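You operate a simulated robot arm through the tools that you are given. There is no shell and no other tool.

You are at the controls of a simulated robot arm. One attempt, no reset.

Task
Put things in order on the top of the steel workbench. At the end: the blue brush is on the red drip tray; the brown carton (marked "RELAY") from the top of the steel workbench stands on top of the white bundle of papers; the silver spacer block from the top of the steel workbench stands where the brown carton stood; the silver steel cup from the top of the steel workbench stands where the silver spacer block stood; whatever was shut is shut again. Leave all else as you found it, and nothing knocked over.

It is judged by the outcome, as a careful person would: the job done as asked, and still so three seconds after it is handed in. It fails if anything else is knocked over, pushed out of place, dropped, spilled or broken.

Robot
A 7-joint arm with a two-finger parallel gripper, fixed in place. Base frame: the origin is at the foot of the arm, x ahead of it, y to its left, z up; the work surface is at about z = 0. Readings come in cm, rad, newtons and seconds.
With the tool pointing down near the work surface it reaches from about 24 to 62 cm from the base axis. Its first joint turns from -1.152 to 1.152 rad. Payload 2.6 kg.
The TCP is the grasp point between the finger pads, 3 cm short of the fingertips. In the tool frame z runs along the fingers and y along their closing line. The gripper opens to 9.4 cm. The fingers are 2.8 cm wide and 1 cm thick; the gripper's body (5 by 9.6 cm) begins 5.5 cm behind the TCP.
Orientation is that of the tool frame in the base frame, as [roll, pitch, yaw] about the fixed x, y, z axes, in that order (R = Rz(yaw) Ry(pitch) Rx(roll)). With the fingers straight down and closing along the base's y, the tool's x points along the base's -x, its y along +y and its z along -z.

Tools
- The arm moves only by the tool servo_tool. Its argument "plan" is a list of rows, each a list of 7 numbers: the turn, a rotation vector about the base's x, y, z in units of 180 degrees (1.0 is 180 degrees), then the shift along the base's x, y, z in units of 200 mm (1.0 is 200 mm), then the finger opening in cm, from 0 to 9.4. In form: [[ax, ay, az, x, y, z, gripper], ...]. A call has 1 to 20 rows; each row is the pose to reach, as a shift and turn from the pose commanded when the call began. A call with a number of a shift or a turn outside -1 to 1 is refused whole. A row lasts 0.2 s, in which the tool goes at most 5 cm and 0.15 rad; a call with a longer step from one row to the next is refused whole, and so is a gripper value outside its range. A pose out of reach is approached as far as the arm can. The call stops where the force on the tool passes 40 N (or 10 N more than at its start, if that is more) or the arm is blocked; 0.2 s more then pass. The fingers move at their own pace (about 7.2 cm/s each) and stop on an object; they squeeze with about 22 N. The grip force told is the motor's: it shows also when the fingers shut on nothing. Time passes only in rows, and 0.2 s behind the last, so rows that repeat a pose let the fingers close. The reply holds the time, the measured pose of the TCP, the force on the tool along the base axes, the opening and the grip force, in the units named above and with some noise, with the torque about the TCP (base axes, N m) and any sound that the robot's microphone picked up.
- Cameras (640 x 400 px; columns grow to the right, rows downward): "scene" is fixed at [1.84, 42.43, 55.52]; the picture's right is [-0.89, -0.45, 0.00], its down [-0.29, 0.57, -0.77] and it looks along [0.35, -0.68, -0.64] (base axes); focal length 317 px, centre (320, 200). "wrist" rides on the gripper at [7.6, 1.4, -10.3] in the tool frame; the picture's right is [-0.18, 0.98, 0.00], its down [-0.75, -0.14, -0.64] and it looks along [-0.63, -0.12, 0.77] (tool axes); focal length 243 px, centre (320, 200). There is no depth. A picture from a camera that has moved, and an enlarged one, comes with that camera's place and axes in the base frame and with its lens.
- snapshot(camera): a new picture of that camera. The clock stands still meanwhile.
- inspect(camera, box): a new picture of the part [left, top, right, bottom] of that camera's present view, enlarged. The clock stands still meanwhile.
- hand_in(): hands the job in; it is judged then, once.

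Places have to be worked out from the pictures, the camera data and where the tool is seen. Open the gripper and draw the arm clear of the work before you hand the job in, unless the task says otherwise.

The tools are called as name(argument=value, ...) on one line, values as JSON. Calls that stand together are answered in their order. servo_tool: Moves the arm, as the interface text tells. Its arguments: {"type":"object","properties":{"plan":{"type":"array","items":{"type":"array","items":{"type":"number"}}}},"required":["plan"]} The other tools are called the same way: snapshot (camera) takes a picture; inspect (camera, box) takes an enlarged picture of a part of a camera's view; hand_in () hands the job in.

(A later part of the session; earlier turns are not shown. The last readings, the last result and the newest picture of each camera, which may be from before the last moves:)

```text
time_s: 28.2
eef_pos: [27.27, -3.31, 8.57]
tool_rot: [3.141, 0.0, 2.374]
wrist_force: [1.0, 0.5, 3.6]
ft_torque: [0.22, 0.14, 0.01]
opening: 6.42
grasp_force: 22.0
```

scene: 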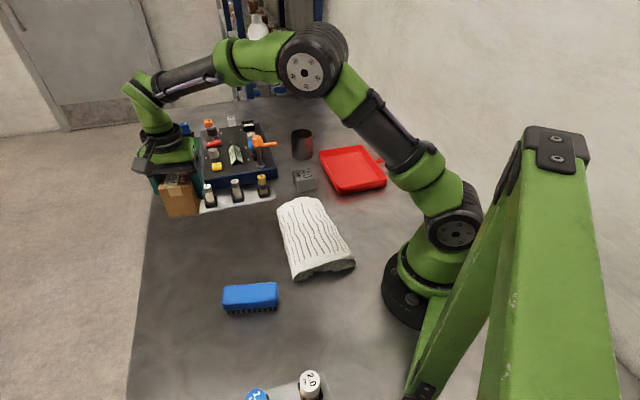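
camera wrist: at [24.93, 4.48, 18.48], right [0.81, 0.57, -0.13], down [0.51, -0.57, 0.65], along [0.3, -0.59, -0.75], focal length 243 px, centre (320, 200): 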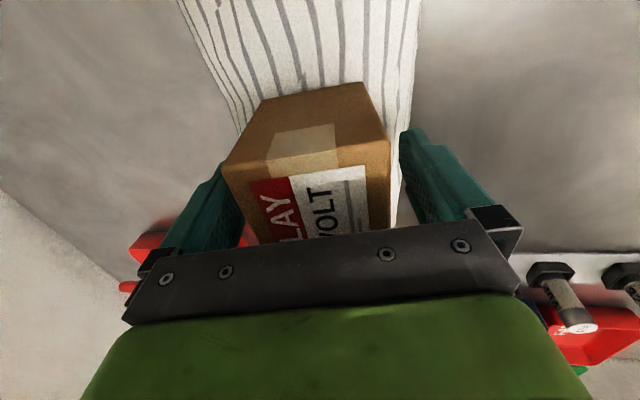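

Light contact (about 5 N), and the torque places it near the carton's edge facing the near end of the bundle. I lower another millimetre to see where the load settles.

servo_tool(plan=[[0, 0, 0, 0, 0, -0.003, 5.0], [0, 0, 0, 0, 0, -0.006, 5.0], [0, 0, 0, 0, 0, -0.006, 5.0]])

inspect(camera="scene", box=[280, 180, 344, 244])

```text
time_s: 29.0
eef_pos: [27.38, -3.36, 8.36]
tool_rot: [3.138, 0.001, 2.376]
wrist_force: [-3.1, 2.8, 20.2]
ft_torque: [0.02, -0.03, 0.01]
opening: 6.41
grasp_force: 22.6
```

```text
6.25 times, centred on (312, 212) of scene
camera zoom: at [1.83, 42.43, 55.52], right [-0.89, -0.45, 0.0], down [-0.29, 0.57, -0.77], along [0.35, -0.68, -0.64], focal length 1980 px, centre (370, 125)
```

zoom: 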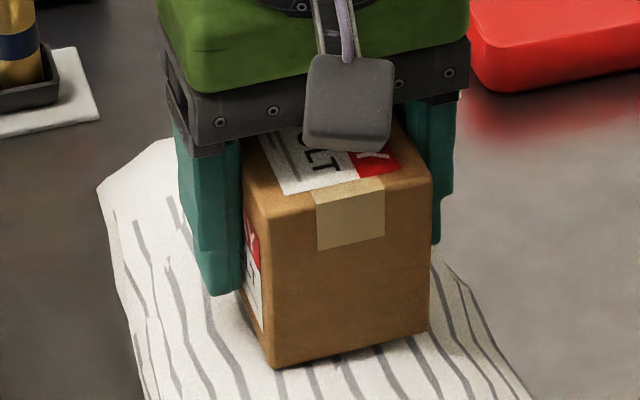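

Now the 20 N load is centred within 0.2 cm of the tool axis, so the crest is right under the carton's centre. I ease off the pressure and release gently.

servo_tool(plan=[[0, 0, 0, 0, 0, 0.003, 5.0], [0, 0, 0, 0, 0, 0.004, 5.0], [0, 0, 0, 0, 0, 0.004, 5.0]])

```text
time_s: 29.8
eef_pos: [27.22, -3.3, 8.49]
tool_rot: [3.139, 0.001, 2.373]
wrist_force: [0.4, -1.1, 1.2]
ft_torque: [-0.07, -0.11, -0.01]
opening: 6.39
grasp_force: 21.8
```

Force is now about 1 N, so I open the fingers step by step.

servo_tool(plan=[[0, 0, 0, 0, 0, 0, 6.5], [0, 0, 0, 0, 0, 0, 6.7], [0, 0, 0, 0, 0, 0, 7.2], [0, 0, 0, 0, 0, 0, 8.0], [0, 0, 0, 0, 0, 0, 9.4], [0, 0, 0, 0, 0, 0, 9.4]])

inspect(camera="scene", box=[280, 180, 344, 244])

snapshot(camera="wrist")

```text
time_s: 31.2
eef_pos: [27.24, -3.42, 8.47]
tool_rot: [3.141, 0.001, 2.374]
wrist_force: [0.1, 0.9, -0.1]
ft_torque: [0.01, 0.01, 0.03]
opening: 9.38
grasp_force: 0.1
```

```text
6.25 times, centred on (312, 212) of scene
camera zoom: at [1.84, 42.43, 55.52], right [-0.89, -0.45, 0.0], down [-0.29, 0.57, -0.77], along [0.35, -0.68, -0.64], focal length 1980 px, centre (370, 125)
```

zoom: 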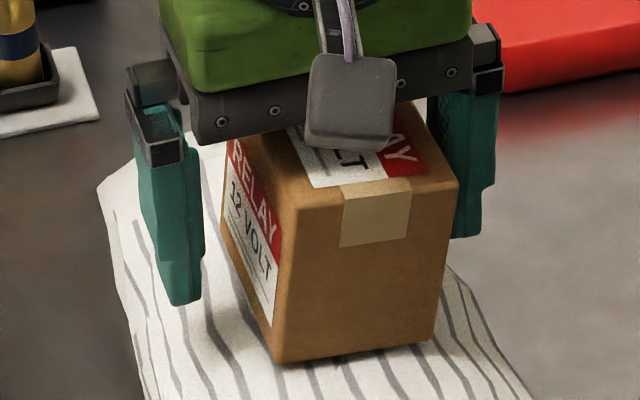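

```text
taken
camera wrist: at [22.72, 2.92, 18.72], right [0.81, 0.58, 0.0], down [0.44, -0.62, 0.64], along [0.37, -0.52, -0.77], focal length 243 px, centre (320, 200)
```

wrist: 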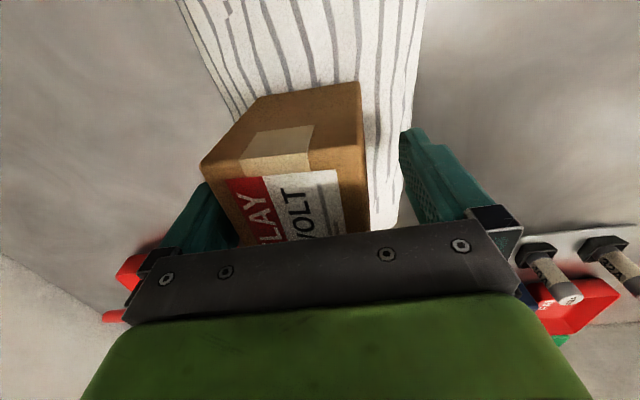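

The carton now leans the other way by about 7°, so there is a narrow crest and the balance point lies a few millimetres towards +x+y. I match the tool to the lean again so I can pick it up gently.

servo_tool(plan=[[0.0096, -0.01, 0, -0.005, -0.005, 0, 9.4], [0.0192, -0.02, 0, -0.01, -0.01, 0, 9.4], [0.0288, -0.03, 0, -0.0155, -0.015, 0, 9.4], [0.0288, -0.03, 0, -0.0155, -0.015, 0, 9.4]])

snapshot(camera="wrist")

inspect(camera="scene", box=[280, 180, 344, 244])

```text
time_s: 32.2
eef_pos: [26.92, -3.63, 8.36]
tool_rot: [3.011, 0.006, 2.375]
wrist_force: [-0.4, -0.3, -0.1]
ft_torque: [-0.02, -0.01, 0.03]
opening: 9.41
grasp_force: 0.1
```

```text
taken
camera wrist: at [21.4, 1.67, 18.79], right [0.81, 0.57, 0.13], down [0.38, -0.68, 0.62], along [0.45, -0.45, -0.77], focal length 243 px, centre (320, 200)
```

wrist: 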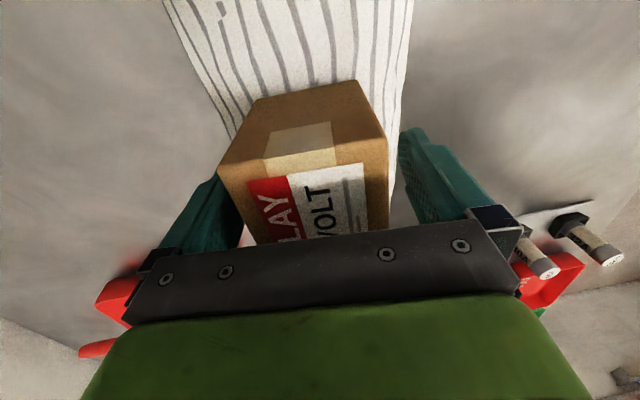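

```text
6.25 times, centred on (312, 212) of scene
camera zoom: at [1.84, 42.43, 55.52], right [-0.89, -0.45, 0.0], down [-0.29, 0.57, -0.77], along [0.35, -0.68, -0.64], focal length 1980 px, centre (370, 125)
```

zoom: 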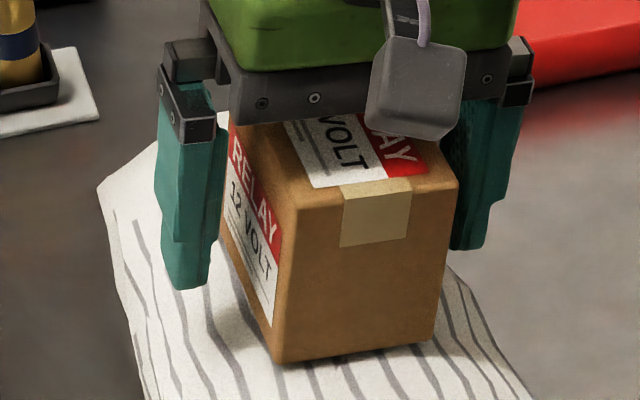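

The gripper matches the lean and both fingers are clear. I centre by 0.15 cm, close and lift 1.2 cm.

servo_tool(plan=[[0, 0, 0, -0.006, -0.006, 0, 8.4], [0, 0, 0, -0.006, -0.006, 0, 7.2], [0, 0, 0, -0.006, -0.006, 0, 6.4], [0, 0, 0, -0.006, -0.006, 0, 5.0], [0, 0, 0, -0.006, -0.006, 0, 5.0], [0, 0, 0, -0.006, -0.006, 0.02, 5.0], [0, 0, 0, -0.006, -0.006, 0.04, 5.0], [0, 0, 0, -0.006, -0.006, 0.06, 5.0], [0, 0, 0, -0.006, -0.006, 0.06, 5.0]])

inspect(camera="scene", box=[256, 170, 384, 290])

```text
time_s: 34.2
eef_pos: [26.72, -3.63, 9.78]
tool_rot: [3.008, 0.006, 2.372]
wrist_force: [0.3, 0.1, -1.4]
ft_torque: [0.01, -0.02, -0.05]
opening: 6.39
grasp_force: 21.8
```

```text
3.33 times, centred on (320, 230) of scene
camera zoom: at [1.84, 42.43, 55.52], right [-0.89, -0.45, 0.0], down [-0.29, 0.57, -0.77], along [0.35, -0.68, -0.64], focal length 1056 px, centre (320, 100)
```

zoom: 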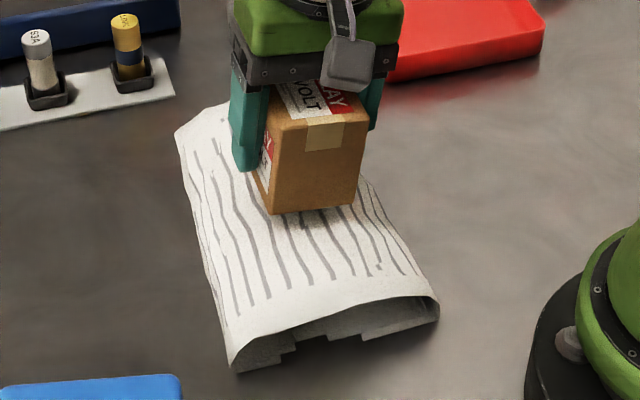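

The papers have not moved and the carton is held. I bring it upright and shift to (27.5, -3.15), a few millimetres to the +x+y side of the last spot.

servo_tool(plan=[[0, 0, 0, 0, 0, 0.035, 5.0], [-0.0096, 0.01, 0, 0.012, 0.008, 0.035, 5.0], [-0.0192, 0.02, 0, 0.025, 0.016, 0.035, 5.0], [-0.0288, 0.03, 0, 0.0385, 0.0235, 0.035, 5.0], [-0.0288, 0.03, 0, 0.0385, 0.0235, -0.01, 5.0], [-0.0288, 0.03, 0, 0.0385, 0.0235, -0.03, 5.0], [-0.0288, 0.03, 0, 0.0385, 0.0235, -0.045, 5.0], [-0.0288, 0.03, 0, 0.0385, 0.0235, -0.045, 5.0]])

```text
time_s: 36.0
eef_pos: [27.48, -3.37, 8.62]
tool_rot: [-3.141, -0.001, 2.373]
wrist_force: [0.9, 0.3, -1.4]
ft_torque: [0.02, 0.0, -0.02]
opening: 6.4
grasp_force: 21.6
```

No contact yet at z=8.62, so I go down in 1 mm steps.

servo_tool(plan=[[0, 0, 0, 0, 0, -0.004, 5.0], [0, 0, 0, 0, 0, -0.008, 5.0], [0, 0, 0, 0, 0, -0.012, 5.0], [0, 0, 0, 0, 0, -0.012, 5.0]])

```text
time_s: 37.0
eef_pos: [27.52, -3.41, 8.44]
tool_rot: [3.139, 0.004, 2.374]
wrist_force: [-1.7, 0.0, 18.6]
ft_torque: [-0.14, 0.02, -0.03]
opening: 6.42
grasp_force: 22.1
```

Contact is at 18.6 N with its centre about 0.6 cm to the -x-y side. I relieve the force and release here to see how it settles.

servo_tool(plan=[[0, 0, 0, 0, 0, 0.003, 5.0], [0, 0, 0, 0, 0, 0.004, 5.0], [0, 0, 0, 0, 0, 0.004, 5.0], [0, 0, 0, 0, 0, 0.004, 6.45], [0, 0, 0, 0, 0, 0.004, 6.6], [0, 0, 0, 0, 0, 0.004, 6.9], [0, 0, 0, 0, 0, 0.004, 7.4], [0, 0, 0, 0, 0, 0.004, 8.2], [0, 0, 0, 0, 0, 0.004, 9.4], [0, 0, 0, 0, 0, 0.004, 9.4]])

inspect(camera="scene", box=[280, 180, 344, 244])

snapshot(camera="wrist")

```text
time_s: 39.2
eef_pos: [27.6, -3.33, 8.38]
tool_rot: [-3.14, 0.001, 2.374]
wrist_force: [-1.2, -1.0, 0.5]
ft_torque: [-0.02, 0.03, -0.04]
opening: 9.4
grasp_force: 0.0
```

```text
6.25 times, centred on (312, 212) of scene
camera zoom: at [1.84, 42.43, 55.52], right [-0.89, -0.45, 0.0], down [-0.29, 0.57, -0.77], along [0.35, -0.68, -0.64], focal length 1980 px, centre (370, 125)
```

zoom: 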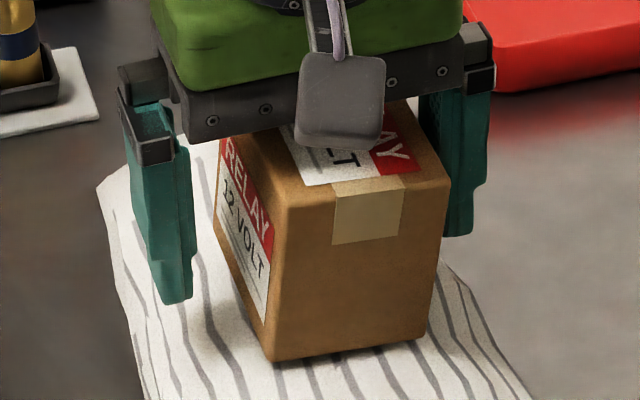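

```text
taken
camera wrist: at [23.01, 3.0, 18.73], right [0.81, 0.58, 0.0], down [0.44, -0.62, 0.64], along [0.37, -0.52, -0.77], focal length 243 px, centre (320, 200)
```

wrist: 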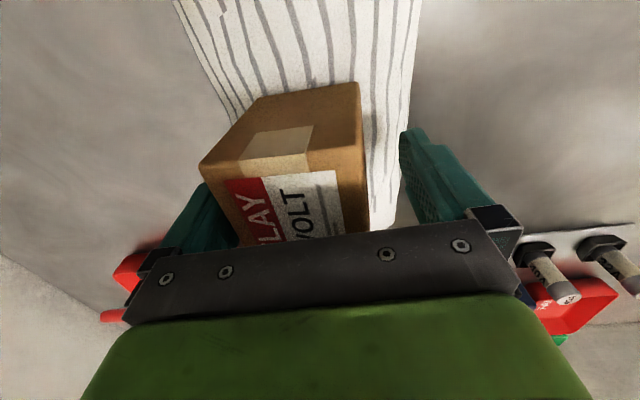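

It settled on the -x-y side again, while the first spot tipped to the +x+y side. That suggests a narrow level strip between the two that widens towards the near end of the bundle. I regrasp with the same tilt as before and lift.

servo_tool(plan=[[0.0096, -0.01, 0, -0.007, -0.007, 0, 9.4], [0.0192, -0.02, 0, -0.014, -0.014, 0, 9.4], [0.0288, -0.03, 0, -0.0215, -0.021, 0, 9.4], [0.0288, -0.03, 0, -0.0215, -0.021, 0, 8.4], [0.0288, -0.03, 0, -0.0215, -0.021, 0, 7.2], [0.0288, -0.03, 0, -0.0215, -0.021, 0, 6.4], [0.0288, -0.03, 0, -0.0215, -0.021, 0, 5.0], [0.0288, -0.03, 0, -0.0215, -0.021, 0, 5.0], [0.0288, -0.03, 0, -0.0215, -0.021, 0.02, 5.0], [0.0288, -0.03, 0, -0.0215, -0.021, 0.05, 5.0], [0.0288, -0.03, 0, -0.0215, -0.021, 0.1, 5.0], [0.0288, -0.03, 0, -0.0215, -0.021, 0.1, 5.0]])

snapshot(camera="wrist")

inspect(camera="scene", box=[256, 170, 384, 290])

```text
time_s: 41.8
eef_pos: [27.21, -3.79, 10.48]
tool_rot: [3.009, 0.004, 2.374]
wrist_force: [-0.5, 0.1, -1.5]
ft_torque: [-0.01, 0.0, -0.02]
opening: 6.4
grasp_force: 22.4
```

```text
taken
camera wrist: at [21.68, 1.52, 20.88], right [0.81, 0.57, 0.13], down [0.39, -0.68, 0.62], along [0.44, -0.45, -0.77], focal length 243 px, centre (320, 200)
```

wrist: 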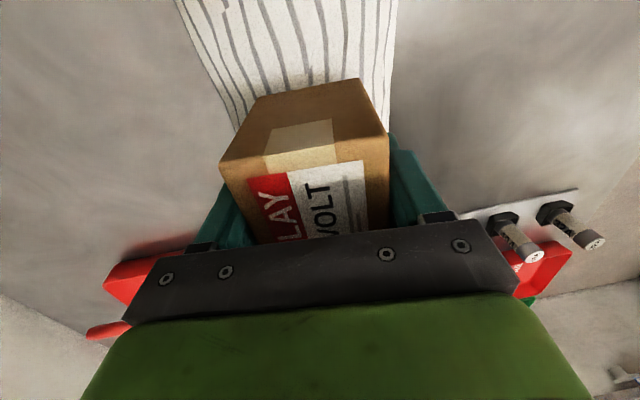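

```text
3.33 times, centred on (320, 230) of scene
camera zoom: at [1.84, 42.43, 55.52], right [-0.89, -0.45, 0.0], down [-0.29, 0.57, -0.77], along [0.35, -0.68, -0.64], focal length 1056 px, centre (320, 100)
```

zoom: 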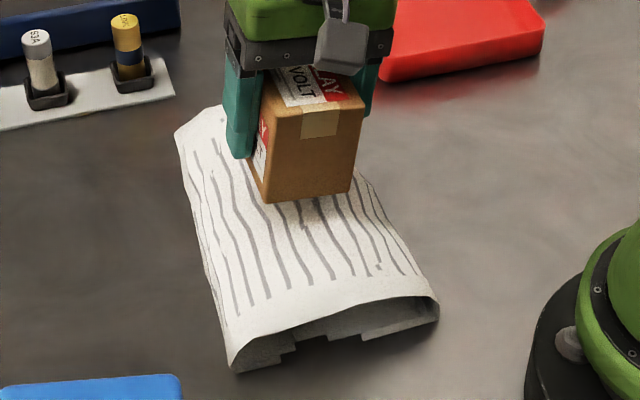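

The papers are still in place. I bring the carton upright and move 2 cm nearer the near end, to (26.2, -1.85), then down to just above contact.

servo_tool(plan=[[-0.0096, 0.01, 0, -0.015, 0.03, 0.01, 5.0], [-0.0192, 0.02, 0, -0.032, 0.065, 0.01, 5.0], [-0.0288, 0.03, 0, -0.05, 0.097, 0.01, 5.0], [-0.0288, 0.03, 0, -0.05, 0.097, -0.03, 5.0], [-0.0288, 0.03, 0, -0.05, 0.097, -0.06, 5.0], [-0.0288, 0.03, 0, -0.05, 0.097, -0.075, 5.0], [-0.0288, 0.03, 0, -0.05, 0.097, -0.085, 5.0], [-0.0288, 0.03, 0, -0.05, 0.097, -0.085, 5.0]])

```text
time_s: 43.6
eef_pos: [26.07, -1.74, 8.81]
tool_rot: [-3.14, 0.0, 2.374]
wrist_force: [-0.4, -1.4, -1.7]
ft_torque: [-0.02, 0.0, -0.02]
opening: 6.39
grasp_force: 21.9
```

No contact at z≈8.8, so I go down in fine steps.

servo_tool(plan=[[0, 0, 0, 0, 0, -0.004, 5.0], [0, 0, 0, 0, 0, -0.008, 5.0], [0, 0, 0, 0, 0, -0.012, 5.0], [0, 0, 0, 0, 0, -0.015, 5.0], [0, 0, 0, 0, 0, -0.015, 5.0]])

```text
time_s: 44.8
eef_pos: [26.15, -1.78, 8.52]
tool_rot: [-3.141, -0.001, 2.374]
wrist_force: [-0.6, 1.3, 3.5]
ft_torque: [-0.04, -0.1, 0.02]
opening: 6.4
grasp_force: 22.4
```

First touch at about 5 N. I press a hair more for a cleaner estimate of the contact point.

servo_tool(plan=[[0, 0, 0, 0, 0, -0.002, 5.0], [0, 0, 0, 0, 0, -0.004, 5.0], [0, 0, 0, 0, 0, -0.004, 5.0], [0, 0, 0, 0, 0, -0.004, 5.0]])

```text
time_s: 45.8
eef_pos: [26.26, -1.91, 8.45]
tool_rot: [3.139, 0.002, 2.374]
wrist_force: [-2.7, 1.1, 18.8]
ft_torque: [-0.08, -0.05, -0.01]
opening: 6.39
grasp_force: 21.6
```

The load is centred within about 1 mm across the ridge. I relieve the pressure and release slowly.

servo_tool(plan=[[0, 0, 0, 0, 0, 0.002, 5.0], [0, 0, 0, 0, 0, 0.004, 5.0], [0, 0, 0, 0, 0, 0.004, 5.0], [0, 0, 0, 0, 0, 0.004, 6.4], [0, 0, 0, 0, 0, 0.004, 6.5], [0, 0, 0, 0, 0, 0.004, 6.7], [0, 0, 0, 0, 0, 0.004, 7.0], [0, 0, 0, 0, 0, 0.004, 7.6], [0, 0, 0, 0, 0, 0.004, 8.4], [0, 0, 0, 0, 0, 0.004, 9.4], [0, 0, 0, 0, 0, 0.004, 9.4]])

inspect(camera="scene", box=[280, 180, 344, 244])

snapshot(camera="wrist")

```text
time_s: 48.2
eef_pos: [26.15, -1.78, 8.48]
tool_rot: [3.141, 0.0, 2.374]
wrist_force: [-0.3, 0.4, 0.2]
ft_torque: [-0.01, -0.05, -0.01]
opening: 9.39
grasp_force: 0.1
```

```text
6.25 times, centred on (312, 212) of scene
camera zoom: at [1.84, 42.43, 55.52], right [-0.89, -0.45, 0.0], down [-0.29, 0.57, -0.77], along [0.35, -0.68, -0.64], focal length 1980 px, centre (370, 125)
```

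zoom: 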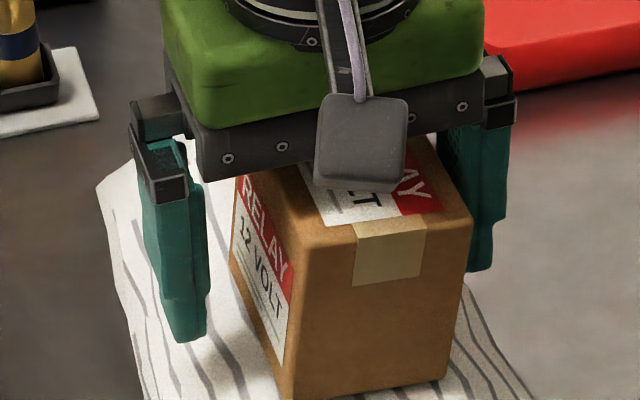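

```text
taken
camera wrist: at [21.62, 4.42, 18.77], right [0.81, 0.58, 0.0], down [0.44, -0.62, 0.64], along [0.37, -0.52, -0.77], focal length 243 px, centre (320, 200)
```

wrist: 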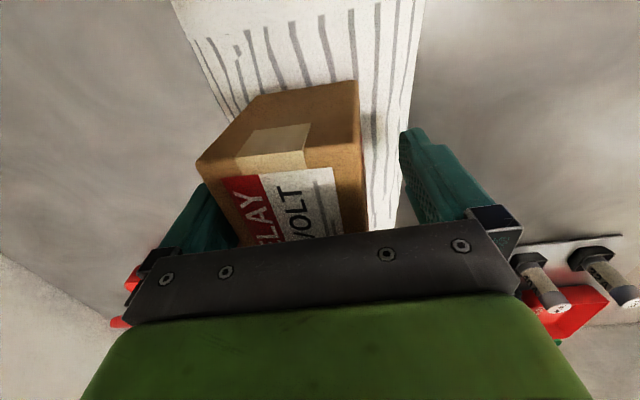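

It tipped to the -x-y side again, so the balance point is slightly further towards +x+y. I regrasp in the same way and shift 0.4 cm that way, stopping just above contact.

servo_tool(plan=[[0.0096, -0.01, 0, -0.007, -0.007, 0, 9.4], [0.0192, -0.02, 0, -0.014, -0.014, 0, 9.4], [0.0288, -0.03, 0, -0.0215, -0.021, 0, 9.4], [0.0288, -0.03, 0, -0.0215, -0.021, 0, 8.4], [0.0288, -0.03, 0, -0.0215, -0.021, 0, 7.2], [0.0288, -0.03, 0, -0.0215, -0.021, 0, 6.4], [0.0288, -0.03, 0, -0.0215, -0.021, 0, 5.0], [0.0288, -0.03, 0, -0.0215, -0.021, 0, 5.0], [0.0288, -0.03, 0, -0.0215, -0.021, 0.02, 5.0], [0.0288, -0.03, 0, -0.0215, -0.021, 0.05, 5.0], [0.0288, -0.03, 0, -0.0215, -0.021, 0.07, 5.0], [0.0192, -0.02, 0, -0.01, -0.01, 0.07, 5.0], [0.0096, -0.01, 0, 0.002, 0.002, 0.07, 5.0], [0, 0, 0, 0.014, 0.0143, 0.07, 5.0], [0, 0, 0, 0.014, 0.0143, 0.05, 5.0], [0, 0, 0, 0.014, 0.0143, 0.03, 5.0], [0, 0, 0, 0.014, 0.0143, 0.018, 5.0], [0, 0, 0, 0.014, 0.0143, 0.018, 5.0]])

inspect(camera="scene", box=[256, 170, 384, 290])

```text
time_s: 52.0
eef_pos: [26.46, -1.55, 8.85]
tool_rot: [3.141, 0.001, 2.375]
wrist_force: [-0.1, 0.1, -1.3]
ft_torque: [0.01, 0.0, 0.0]
opening: 6.38
grasp_force: 21.4
```

```text
3.33 times, centred on (320, 230) of scene
camera zoom: at [1.84, 42.43, 55.52], right [-0.89, -0.45, 0.0], down [-0.29, 0.57, -0.77], along [0.35, -0.68, -0.64], focal length 1056 px, centre (320, 100)
```

zoom: 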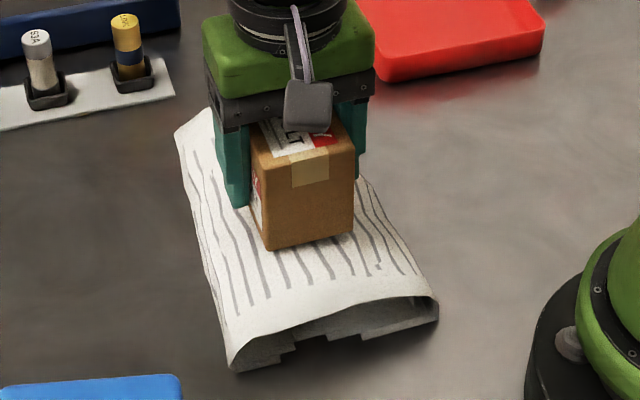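

The carton is upright just above the paper at (26.45, -1.55). I lower the last few millimetres until contact shows.

servo_tool(plan=[[0, 0, 0, 0, 0, -0.005, 5.0], [0, 0, 0, 0, 0, -0.01, 5.0], [0, 0, 0, 0, 0, -0.014, 5.0], [0, 0, 0, 0, 0, -0.018, 5.0], [0, 0, 0, 0, 0, -0.018, 5.0]])

```text
time_s: 53.2
eef_pos: [26.54, -1.53, 8.6]
tool_rot: [3.141, 0.0, 2.373]
wrist_force: [-1.3, 1.5, 5.3]
ft_torque: [-0.13, -0.1, -0.02]
opening: 6.39
grasp_force: 22.0
```

Contact at about 6 N, nearer the far-end side of the carton. I press another 0.6 mm to check the centring.

servo_tool(plan=[[0, 0, 0, 0, 0, -0.002, 5.0], [0, 0, 0, 0, 0, -0.003, 5.0], [0, 0, 0, 0, 0, -0.003, 5.0]])

```text
time_s: 54.0
eef_pos: [26.49, -1.54, 8.56]
tool_rot: [3.141, 0.0, 2.375]
wrist_force: [-0.8, -1.0, 4.1]
ft_torque: [-0.16, -0.09, -0.04]
opening: 6.41
grasp_force: 21.9
```

Force is still light, so I press one more step.

servo_tool(plan=[[0, 0, 0, 0, 0, -0.002, 5.0], [0, 0, 0, 0, 0, -0.004, 5.0], [0, 0, 0, 0, 0, -0.004, 5.0]])

```text
time_s: 54.8
eef_pos: [26.58, -1.53, 8.47]
tool_rot: [3.14, 0.003, 2.375]
wrist_force: [-0.6, 0.0, 19.3]
ft_torque: [-0.09, 0.03, 0.0]
opening: 6.41
grasp_force: 22.0
```

The contact centre is now 0.45 cm to the -x-y side of the carton's centre. I relieve the pressure and release.

servo_tool(plan=[[0, 0, 0, 0, 0, 0.002, 5.0], [0, 0, 0, 0, 0, 0.004, 5.0], [0, 0, 0, 0, 0, 0.004, 5.0], [0, 0, 0, 0, 0, 0.004, 6.4], [0, 0, 0, 0, 0, 0.004, 6.5], [0, 0, 0, 0, 0, 0.004, 6.7], [0, 0, 0, 0, 0, 0.004, 7.0], [0, 0, 0, 0, 0, 0.004, 7.6], [0, 0, 0, 0, 0, 0.004, 8.4], [0, 0, 0, 0, 0, 0.004, 9.4], [0, 0, 0, 0, 0, 0.004, 9.4]])

inspect(camera="scene", box=[280, 180, 344, 244])

snapshot(camera="wrist")

```text
time_s: 57.2
eef_pos: [26.3, -1.48, 8.54]
tool_rot: [3.141, -0.001, 2.374]
wrist_force: [0.0, 0.8, 0.1]
ft_torque: [0.01, 0.0, -0.02]
opening: 9.4
grasp_force: 0.1
```

```text
6.25 times, centred on (312, 212) of scene
camera zoom: at [1.84, 42.43, 55.52], right [-0.89, -0.45, 0.0], down [-0.29, 0.57, -0.77], along [0.35, -0.68, -0.64], focal length 1980 px, centre (370, 125)
```

zoom: 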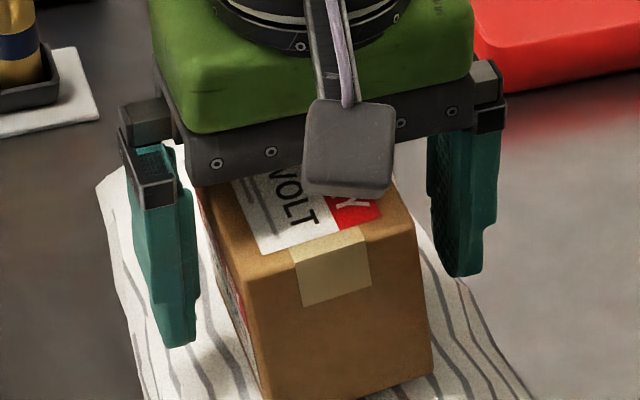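

```text
taken
camera wrist: at [21.82, 4.78, 18.75], right [0.81, 0.58, 0.0], down [0.44, -0.62, 0.64], along [0.37, -0.52, -0.77], focal length 243 px, centre (320, 200)
```

wrist: 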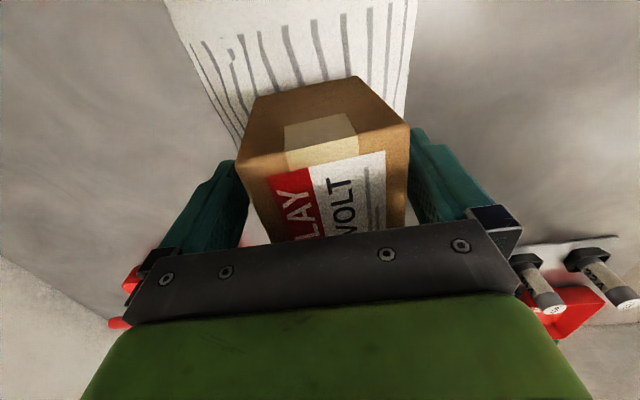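

At this spot it leans about 7.5° the other way, so the bundle really has a sharp roof-like crest and no level strip. Either rest is equally inclined and stable, so I leave the carton here. I centre the fingers around it and withdraw straight up.

servo_tool(plan=[[0, 0, 0, 0.01, 0.01, 0, 9.4], [0, 0, 0, 0.01, 0.01, 0.03, 9.4], [0, 0, 0, 0.01, 0.01, 0.08, 9.4], [0, 0, 0, 0.01, 0.01, 0.15, 9.4], [0, 0, 0, 0.01, 0.01, 0.25, 9.4], [0, 0, 0, 0.01, 0.01, 0.4, 9.4], [0, 0, 0, 0.01, 0.01, 0.6, 9.4], [0, 0, 0, 0.01, 0.01, 0.7, 9.4], [0, 0, 0, 0.01, 0.01, 0.7, 9.4]])

snapshot(camera="wrist")

inspect(camera="scene", box=[272, 180, 368, 290])

```text
time_s: 59.2
eef_pos: [26.49, -1.3, 22.69]
tool_rot: [-3.141, -0.001, 2.375]
wrist_force: [0.3, -0.1, 0.4]
ft_torque: [0.06, 0.0, 0.01]
opening: 9.41
grasp_force: 0.0
```

```text
taken
camera wrist: at [21.91, 4.96, 32.91], right [0.81, 0.58, 0.0], down [0.44, -0.62, 0.64], along [0.37, -0.52, -0.77], focal length 243 px, centre (320, 200)
```

wrist: 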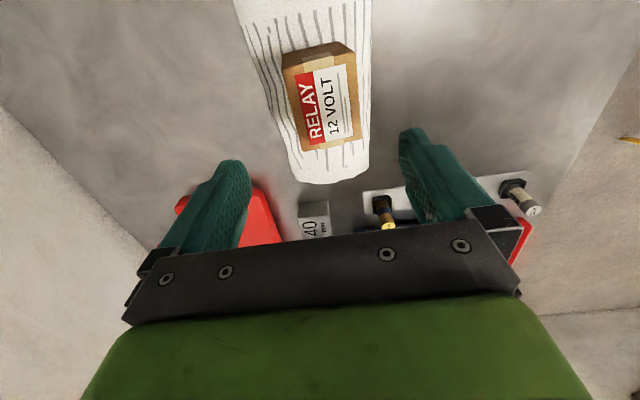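

```text
3.64 times, centred on (320, 235) of scene
camera zoom: at [1.83, 42.43, 55.52], right [-0.89, -0.45, 0.0], down [-0.29, 0.57, -0.77], along [0.35, -0.68, -0.64], focal length 1152 px, centre (320, 73)
```

zoom: 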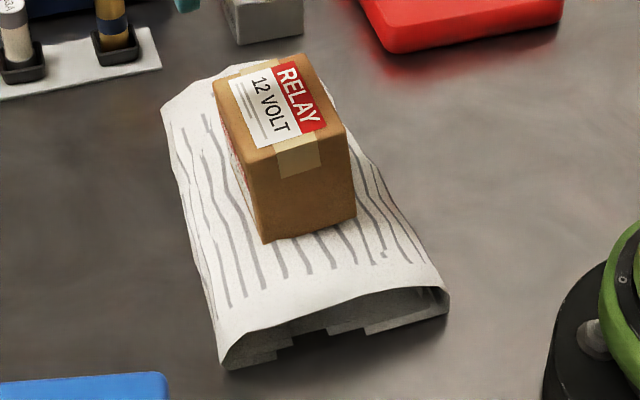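

The carton stands on the papers, which have not moved. Now the spacer: I fly to just above it for an accurate look.

servo_tool(plan=[[0, 0, 0, 0.06, -0.09, 0, 9.4], [0, 0, 0, 0.16, -0.25, 0, 9.4], [0, 0, 0, 0.27, -0.42, 0, 9.4], [0, 0, 0, 0.38, -0.59, 0, 9.4], [0, 0, 0, 0.49, -0.76, -0.05, 9.4], [0, 0, 0, 0.58, -0.88, -0.12, 9.4], [0, 0, 0, 0.6225, -0.95, -0.25, 9.4], [0, 0, 0, 0.6225, -0.95, -0.3, 9.4], [0, 0, 0, 0.6225, -0.95, -0.3, 9.4]])

snapshot(camera="wrist")

inspect(camera="wrist", box=[240, 40, 400, 160])

```text
time_s: 61.2
eef_pos: [38.84, -20.26, 16.86]
tool_rot: [-3.141, -0.001, 2.373]
wrist_force: [-0.4, -0.3, 0.5]
ft_torque: [0.04, 0.03, 0.0]
opening: 9.39
grasp_force: 0.1
```

```text
taken
camera wrist: at [34.28, -14.01, 27.05], right [0.81, 0.58, 0.0], down [0.44, -0.62, 0.64], along [0.37, -0.52, -0.77], focal length 243 px, centre (320, 200)
```

wrist: 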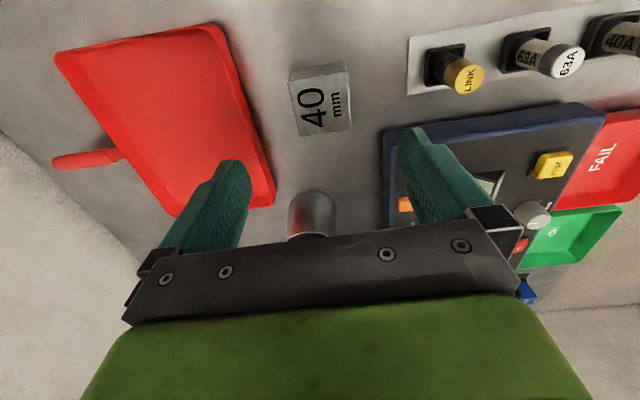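

```text
3.33 times, centred on (320, 100) of wrist
camera zoom: at [34.28, -14.01, 27.05], right [0.81, 0.58, 0.0], down [0.44, -0.62, 0.64], along [0.37, -0.52, -0.77], focal length 809 px, centre (320, 533)
```

zoom: 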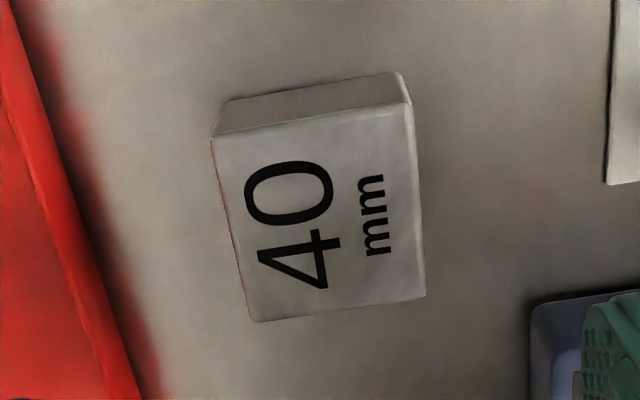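

In the tool frame the spacer is 5.2 cm square, centred at base (39.04, -20.28) and turned 1.8° from the gripper. I correct for that and descend around it; the tray rim clears the finger by about 1.8 cm.

servo_tool(plan=[[0, 0, -0.01, 0.01, -0.001, -0.1, 9.4], [0, 0, -0.01, 0.01, -0.001, -0.22, 9.4], [0, 0, -0.01, 0.01, -0.001, -0.34, 9.4], [0, 0, -0.01, 0.01, -0.001, -0.45, 9.4], [0, 0, -0.01, 0.01, -0.001, -0.55, 9.4], [0, 0, -0.01, 0.01, -0.001, -0.62, 9.4], [0, 0, -0.01, 0.01, -0.001, -0.663, 9.4], [0, 0, -0.01, 0.01, -0.001, -0.663, 9.4]])

snapshot(camera="wrist")

inspect(camera="scene", box=[240, 110, 400, 210])

```text
time_s: 63.0
eef_pos: [39.18, -20.52, 3.19]
tool_rot: [3.14, 0.0, 2.342]
wrist_force: [-0.1, -0.5, -0.3]
ft_torque: [0.03, -0.01, -0.01]
opening: 9.4
grasp_force: 0.2
```

```text
taken
camera wrist: at [34.9, -14.06, 13.49], right [0.83, 0.55, 0.0], down [0.42, -0.64, 0.64], along [0.36, -0.53, -0.77], focal length 243 px, centre (320, 200)
```

wrist: 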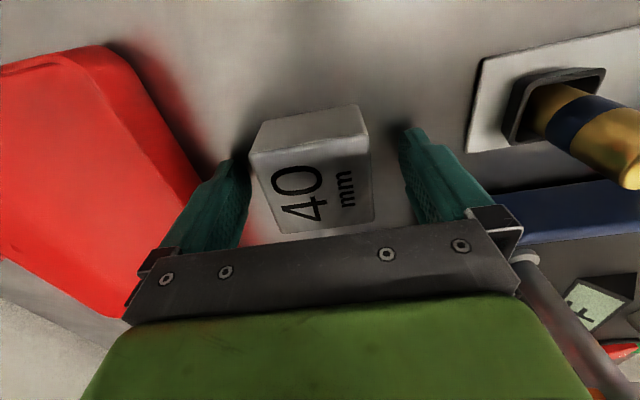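

```text
4.00 times, centred on (320, 160) of scene
camera zoom: at [1.84, 42.43, 55.52], right [-0.89, -0.45, 0.0], down [-0.29, 0.57, -0.77], along [0.35, -0.68, -0.64], focal length 1267 px, centre (320, 360)
```

zoom: 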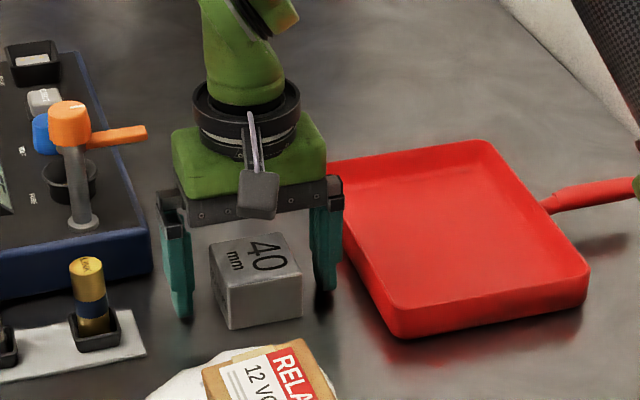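

The fingers straddle the spacer, tips near the surface. I raise 0.2 cm, nudge to centre and close.

servo_tool(plan=[[0, 0, 0, 0.005, 0.006, 0.012, 9.4], [0, 0, 0, 0.005, 0.006, 0.012, 7.5], [0, 0, 0, 0.005, 0.006, 0.012, 6.0], [0, 0, 0, 0.005, 0.006, 0.012, 4.5], [0, 0, 0, 0.005, 0.006, 0.012, 4.5], [0, 0, 0, 0.005, 0.006, 0.012, 4.5]])

```text
time_s: 64.4
eef_pos: [39.4, -20.42, 3.46]
tool_rot: [-3.141, 0.001, 2.342]
wrist_force: [-1.3, -2.0, 2.2]
ft_torque: [0.02, 0.02, 0.0]
opening: 5.91
grasp_force: 22.1
```

Gripped at 22 N. I lift slowly and check that the heavier block does not slip.

servo_tool(plan=[[0, 0, 0, 0, 0, 0.015, 4.5], [0, 0, 0, 0, 0, 0.04, 4.5], [0, 0, 0, 0, 0, 0.08, 4.5], [0, 0, 0, 0, 0, 0.14, 4.5], [0, 0, 0, 0, 0, 0.22, 4.5], [0, 0, 0, 0, 0, 0.32, 4.5], [0, 0, 0, 0, 0, 0.42, 4.5], [0, 0, 0, 0, 0, 0.52, 4.5], [0, 0, 0, 0, 0, 0.6, 4.5], [0, 0, 0, 0, 0, 0.6, 4.5]])

snapshot(camera="wrist")

snapshot(camera="scene")

```text
time_s: 66.6
eef_pos: [39.46, -20.09, 15.71]
tool_rot: [3.141, 0.0, 2.343]
wrist_force: [0.7, 0.0, -2.9]
ft_torque: [-0.01, -0.01, -0.01]
opening: 5.92
grasp_force: 21.9
```

```text
taken
camera wrist: at [35.13, -13.67, 25.91], right [0.83, 0.55, 0.0], down [0.42, -0.64, 0.64], along [0.36, -0.53, -0.77], focal length 243 px, centre (320, 200)
```

wrist: 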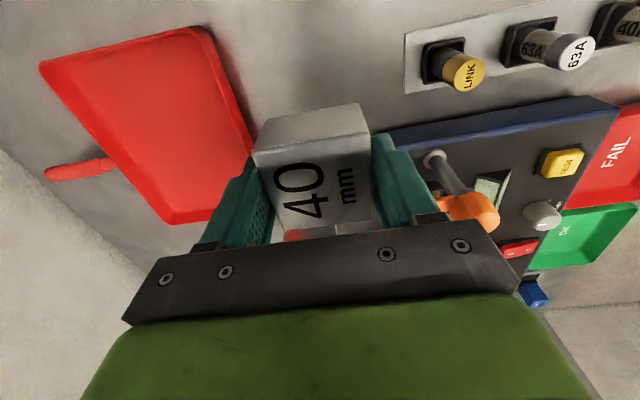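

```text
taken
```

scene: 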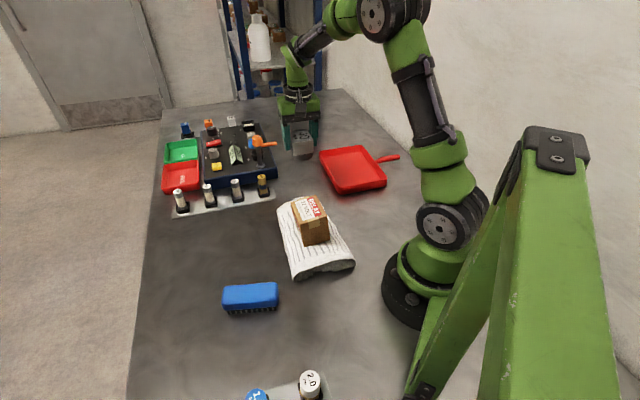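

The block is firmly held at about 3 N. I raise it to z≈20, above the lever and fuses, and carry it towards the carton's old place.

servo_tool(plan=[[0, 0, 0, 0, 0, 0.1, 4.5], [0, 0, 0, 0.01, 0.03, 0.2, 4.5], [0, 0, -0.005, 0.05, 0.13, 0.22, 4.5], [0, 0, -0.012, 0.11, 0.27, 0.22, 4.5], [0, 0, -0.02, 0.18, 0.43, 0.22, 4.5], [0, 0, -0.028, 0.25, 0.6, 0.22, 4.5], [0, 0, -0.035, 0.32, 0.77, 0.22, 4.5], [0, 0, -0.04, 0.37, 0.89, 0.22, 4.5], [0, 0, -0.04, 0.4, 0.96, 0.22, 4.5], [0, 0, -0.04, 0.4, 0.96, 0.22, 4.5]])

snapshot(camera="wrist")

```text
time_s: 68.8
eef_pos: [47.57, -1.07, 19.7]
tool_rot: [-3.142, 0.0, 2.217]
wrist_force: [-0.2, -0.7, -3.1]
ft_torque: [0.01, 0.01, 0.0]
opening: 5.93
grasp_force: 21.4
```

```text
taken
camera wrist: at [43.95, 5.84, 30.07], right [0.9, 0.44, 0.0], down [0.34, -0.69, 0.64], along [0.29, -0.57, -0.77], focal length 243 px, centre (320, 200)
```

wrist: 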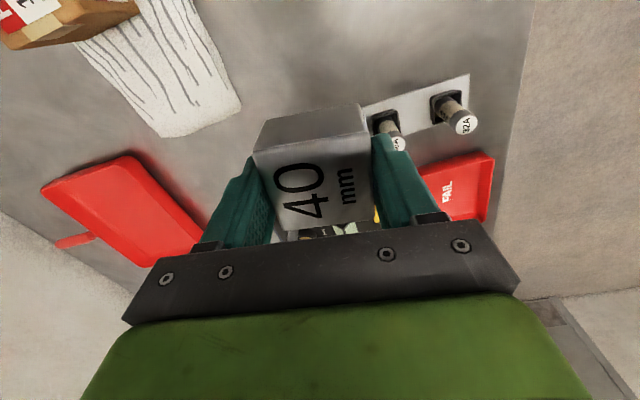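

I continue to above the carton's old place at (51.65, 9.37) and start lowering.

servo_tool(plan=[[0, 0, 0, 0.05, 0.12, 0, 4.5], [0, 0, 0, 0.11, 0.28, 0, 4.5], [0, 0, 0, 0.17, 0.43, 0, 4.5], [0, 0, 0, 0.205, 0.5225, 0, 4.5], [0, 0, 0, 0.205, 0.5225, -0.12, 4.5], [0, 0, 0, 0.205, 0.5225, -0.28, 4.5], [0, 0, 0, 0.205, 0.5225, -0.44, 4.5], [0, 0, 0, 0.205, 0.5225, -0.5, 4.5], [0, 0, 0, 0.205, 0.5225, -0.5, 4.5]])

snapshot(camera="wrist")

inspect(camera="scene", box=[130, 130, 290, 260])

```text
time_s: 70.8
eef_pos: [51.75, 9.3, 9.87]
tool_rot: [-3.142, -0.001, 2.217]
wrist_force: [0.2, -0.7, -2.3]
ft_torque: [0.04, -0.02, 0.0]
opening: 5.96
grasp_force: 22.0
```

```text
taken
camera wrist: at [48.19, 16.28, 20.09], right [0.9, 0.44, 0.0], down [0.34, -0.69, 0.64], along [0.29, -0.58, -0.77], focal length 243 px, centre (320, 200)
```

wrist: 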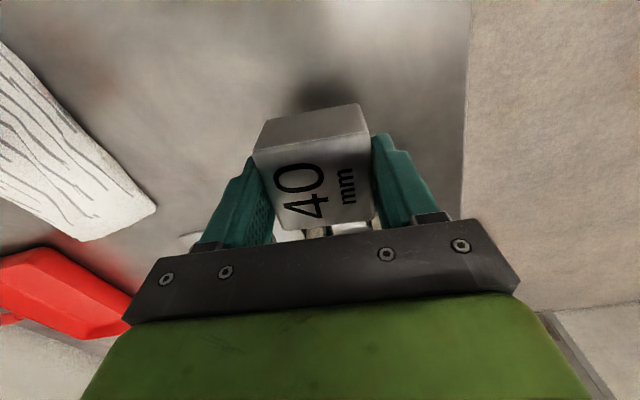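

```text
3.08 times, centred on (210, 195) of scene
camera zoom: at [1.84, 42.43, 55.52], right [-0.89, -0.45, 0.0], down [-0.29, 0.57, -0.77], along [0.35, -0.68, -0.64], focal length 975 px, centre (658, 215)
```

zoom: 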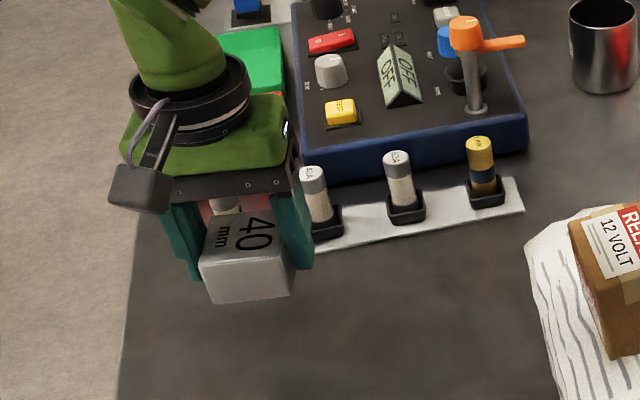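

Positioned at (51.7, 9.35). I lower towards the surface; contact is expected near TCP z≈3.4.

servo_tool(plan=[[0, 0, 0, 0, 0, -0.08, 4.5], [0, 0, 0, 0, 0, -0.16, 4.5], [0, 0, 0, 0, 0, -0.23, 4.5], [0, 0, 0, 0, 0, -0.28, 4.5], [0, 0, 0, 0, 0, -0.3, 4.5], [0, 0, 0, 0, 0, -0.307, 4.5], [0, 0, 0, 0, 0, -0.307, 4.5]])

```text
time_s: 72.4
eef_pos: [51.54, 9.34, 3.65]
tool_rot: [3.141, 0.002, 2.217]
wrist_force: [-0.6, -0.2, -2.7]
ft_torque: [0.01, 0.02, 0.02]
opening: 5.91
grasp_force: 21.7
```

Not touching yet (force still equals the weight), so I lower in 0.5–1 mm steps.

servo_tool(plan=[[0, 0, 0, 0, 0, -0.004, 4.5], [0, 0, 0, 0, 0, -0.007, 4.5], [0, 0, 0, 0, 0, -0.01, 4.5], [0, 0, 0, 0, 0, -0.01, 4.5]])

```text
time_s: 73.4
eef_pos: [51.5, 9.35, 3.51]
tool_rot: [3.14, 0.001, 2.215]
wrist_force: [0.3, -0.1, -3.4]
ft_torque: [0.02, 0.03, 0.01]
opening: 5.94
grasp_force: 22.3
```

Still hanging free, so another 1.5 mm.

servo_tool(plan=[[0, 0, 0, 0, 0, -0.003, 4.5], [0, 0, 0, 0, 0, -0.006, 4.5], [0, 0, 0, 0, 0, -0.008, 4.5], [0, 0, 0, 0, 0, -0.008, 4.5]])

```text
time_s: 74.4
eef_pos: [51.47, 9.34, 3.37]
tool_rot: [3.14, 0.002, 2.216]
wrist_force: [-6.7, -2.2, 16.2]
ft_torque: [-0.01, 0.06, 0.01]
opening: 5.95
grasp_force: 21.8
```

The block touches the bench (16 N). I relieve the pressure and open.

servo_tool(plan=[[0, 0, 0, 0, 0, 0.003, 4.5], [0, 0, 0, 0, 0, 0.003, 4.5], [0, 0, 0, 0, 0, 0.003, 6.0], [0, 0, 0, 0, 0, 0.003, 6.3], [0, 0, 0, 0, 0, 0.003, 7.0], [0, 0, 0, 0, 0, 0.003, 8.2], [0, 0, 0, 0, 0, 0.003, 9.4], [0, 0, 0, 0, 0, 0.003, 9.4]])

snapshot(camera="wrist")

inspect(camera="scene", box=[130, 130, 290, 260])

```text
time_s: 76.2
eef_pos: [51.39, 9.42, 3.49]
tool_rot: [3.14, -0.002, 2.216]
wrist_force: [0.3, -0.4, -0.2]
ft_torque: [-0.01, 0.01, 0.02]
opening: 9.41
grasp_force: 0.1
```

```text
taken
camera wrist: at [47.95, 16.35, 13.7], right [0.9, 0.45, 0.0], down [0.34, -0.69, 0.64], along [0.29, -0.57, -0.77], focal length 243 px, centre (320, 200)
```

wrist: 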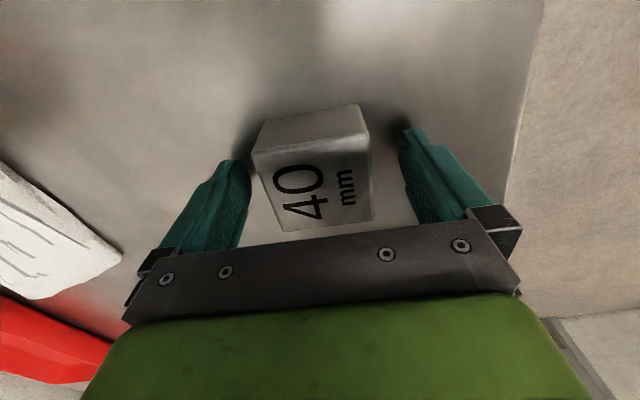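

```text
3.08 times, centred on (210, 195) of scene
camera zoom: at [1.84, 42.43, 55.52], right [-0.89, -0.45, 0.0], down [-0.29, 0.57, -0.77], along [0.35, -0.68, -0.64], focal length 975 px, centre (658, 215)
```

zoom: 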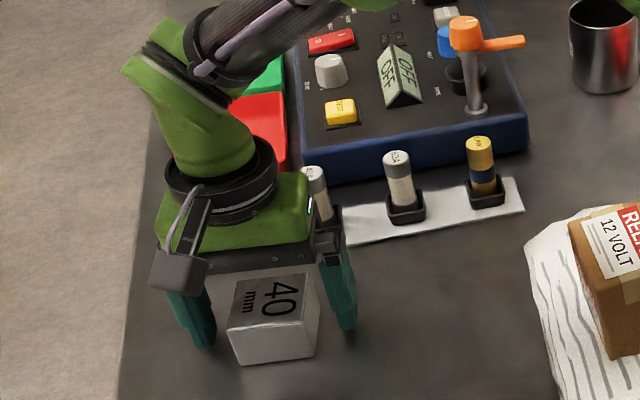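

The spacer stands at about (51.45, 9.38), where the carton was. I lift straight up and start across at a safe height towards the cup, turning the wrist so that the fingers will close along y, clear of the tray corner.

servo_tool(plan=[[0, 0, 0, 0, 0, 0.04, 9.4], [0, 0, 0, 0, 0, 0.15, 9.4], [0, 0, 0, 0, 0, 0.35, 9.4], [0, 0, 0, 0, 0, 0.55, 9.4], [0, 0, 0, 0, 0, 0.75, 9.4], [0, 0, 0.03, -0.01, -0.06, 0.9, 9.4], [0, 0, 0.07, -0.03, -0.2, 0.92, 9.4], [0, 0, 0.11, -0.05, -0.38, 0.92, 9.4], [0, 0, 0.15, -0.07, -0.56, 0.92, 9.4], [0, 0, 0.19, -0.08, -0.74, 0.92, 9.4], [0, 0, 0.23, -0.09, -0.9, 0.92, 9.4], [0, 0, 0.26, -0.1, -0.98, 0.92, 9.4], [0, 0, 0.26, -0.1, -0.98, 0.92, 9.4]])

snapshot(camera="scene")

snapshot(camera="wrist")

```text
time_s: 79.0
eef_pos: [49.46, -10.25, 22.03]
tool_rot: [-3.141, 0.001, 3.035]
wrist_force: [0.9, -0.4, -0.1]
ft_torque: [0.0, 0.0, -0.01]
opening: 9.4
grasp_force: 0.0
```

```text
taken
```

scene: 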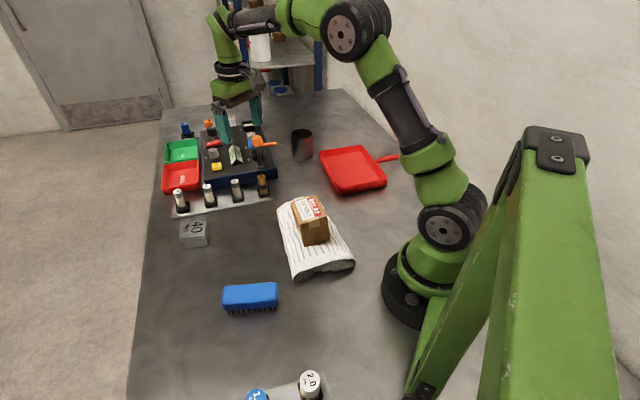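

```text
taken
camera wrist: at [41.98, -8.06, 32.22], right [0.29, 0.96, 0.0], down [0.73, -0.22, 0.64], along [0.61, -0.18, -0.77], focal length 243 px, centre (320, 200)
```

wrist: 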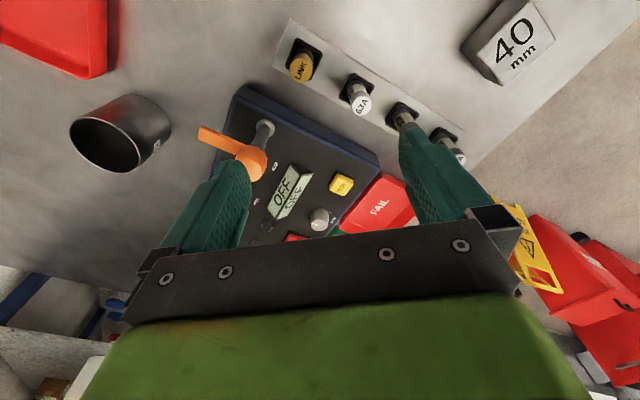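

The spacer is in place and all else looks undisturbed. I continue towards the cup, staying high.

servo_tool(plan=[[0, 0, 0.01, -0.02, -0.12, 0, 9.4], [0, 0, 0.02, -0.04, -0.3, 0, 9.4], [0, 0, 0.034, -0.06, -0.48, 0, 9.4], [0, 0, 0.034, -0.08, -0.66, 0, 9.4], [0, 0, 0.034, -0.1, -0.82, 0, 9.4], [0, 0, 0.034, -0.103, -0.92, 0, 9.4], [0, 0, 0.034, -0.103, -0.96, 0, 9.4], [0, 0, 0.034, -0.103, -0.96, 0, 9.4]])

snapshot(camera="wrist")

inspect(camera="wrist", box=[180, 20, 420, 170])

```text
time_s: 80.8
eef_pos: [47.2, -29.27, 21.78]
tool_rot: [3.141, 0.0, -3.141]
wrist_force: [0.2, 0.7, 0.0]
ft_torque: [-0.02, 0.0, -0.03]
opening: 9.4
grasp_force: 0.1
```

```text
taken
camera wrist: at [39.55, -27.87, 32.03], right [0.18, 0.98, 0.0], down [0.75, -0.14, 0.64], along [0.63, -0.12, -0.77], focal length 243 px, centre (320, 200)
```

wrist: 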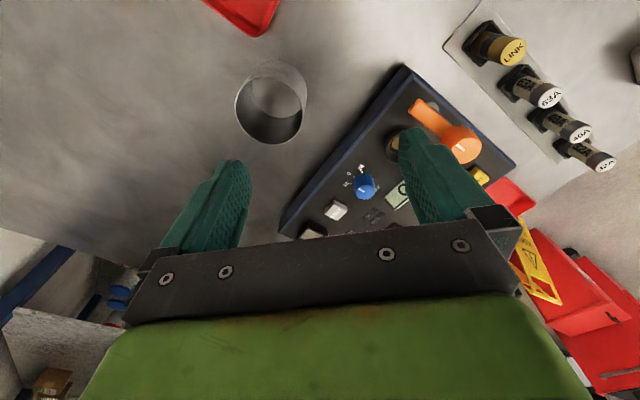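

```text
2.67 times, centred on (300, 95) of wrist
camera zoom: at [39.55, -27.87, 32.03], right [0.18, 0.98, 0.0], down [0.75, -0.14, 0.64], along [0.63, -0.12, -0.77], focal length 647 px, centre (373, 480)
```

zoom: 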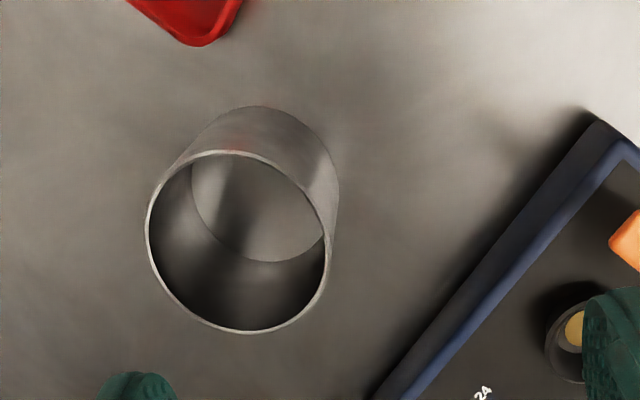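

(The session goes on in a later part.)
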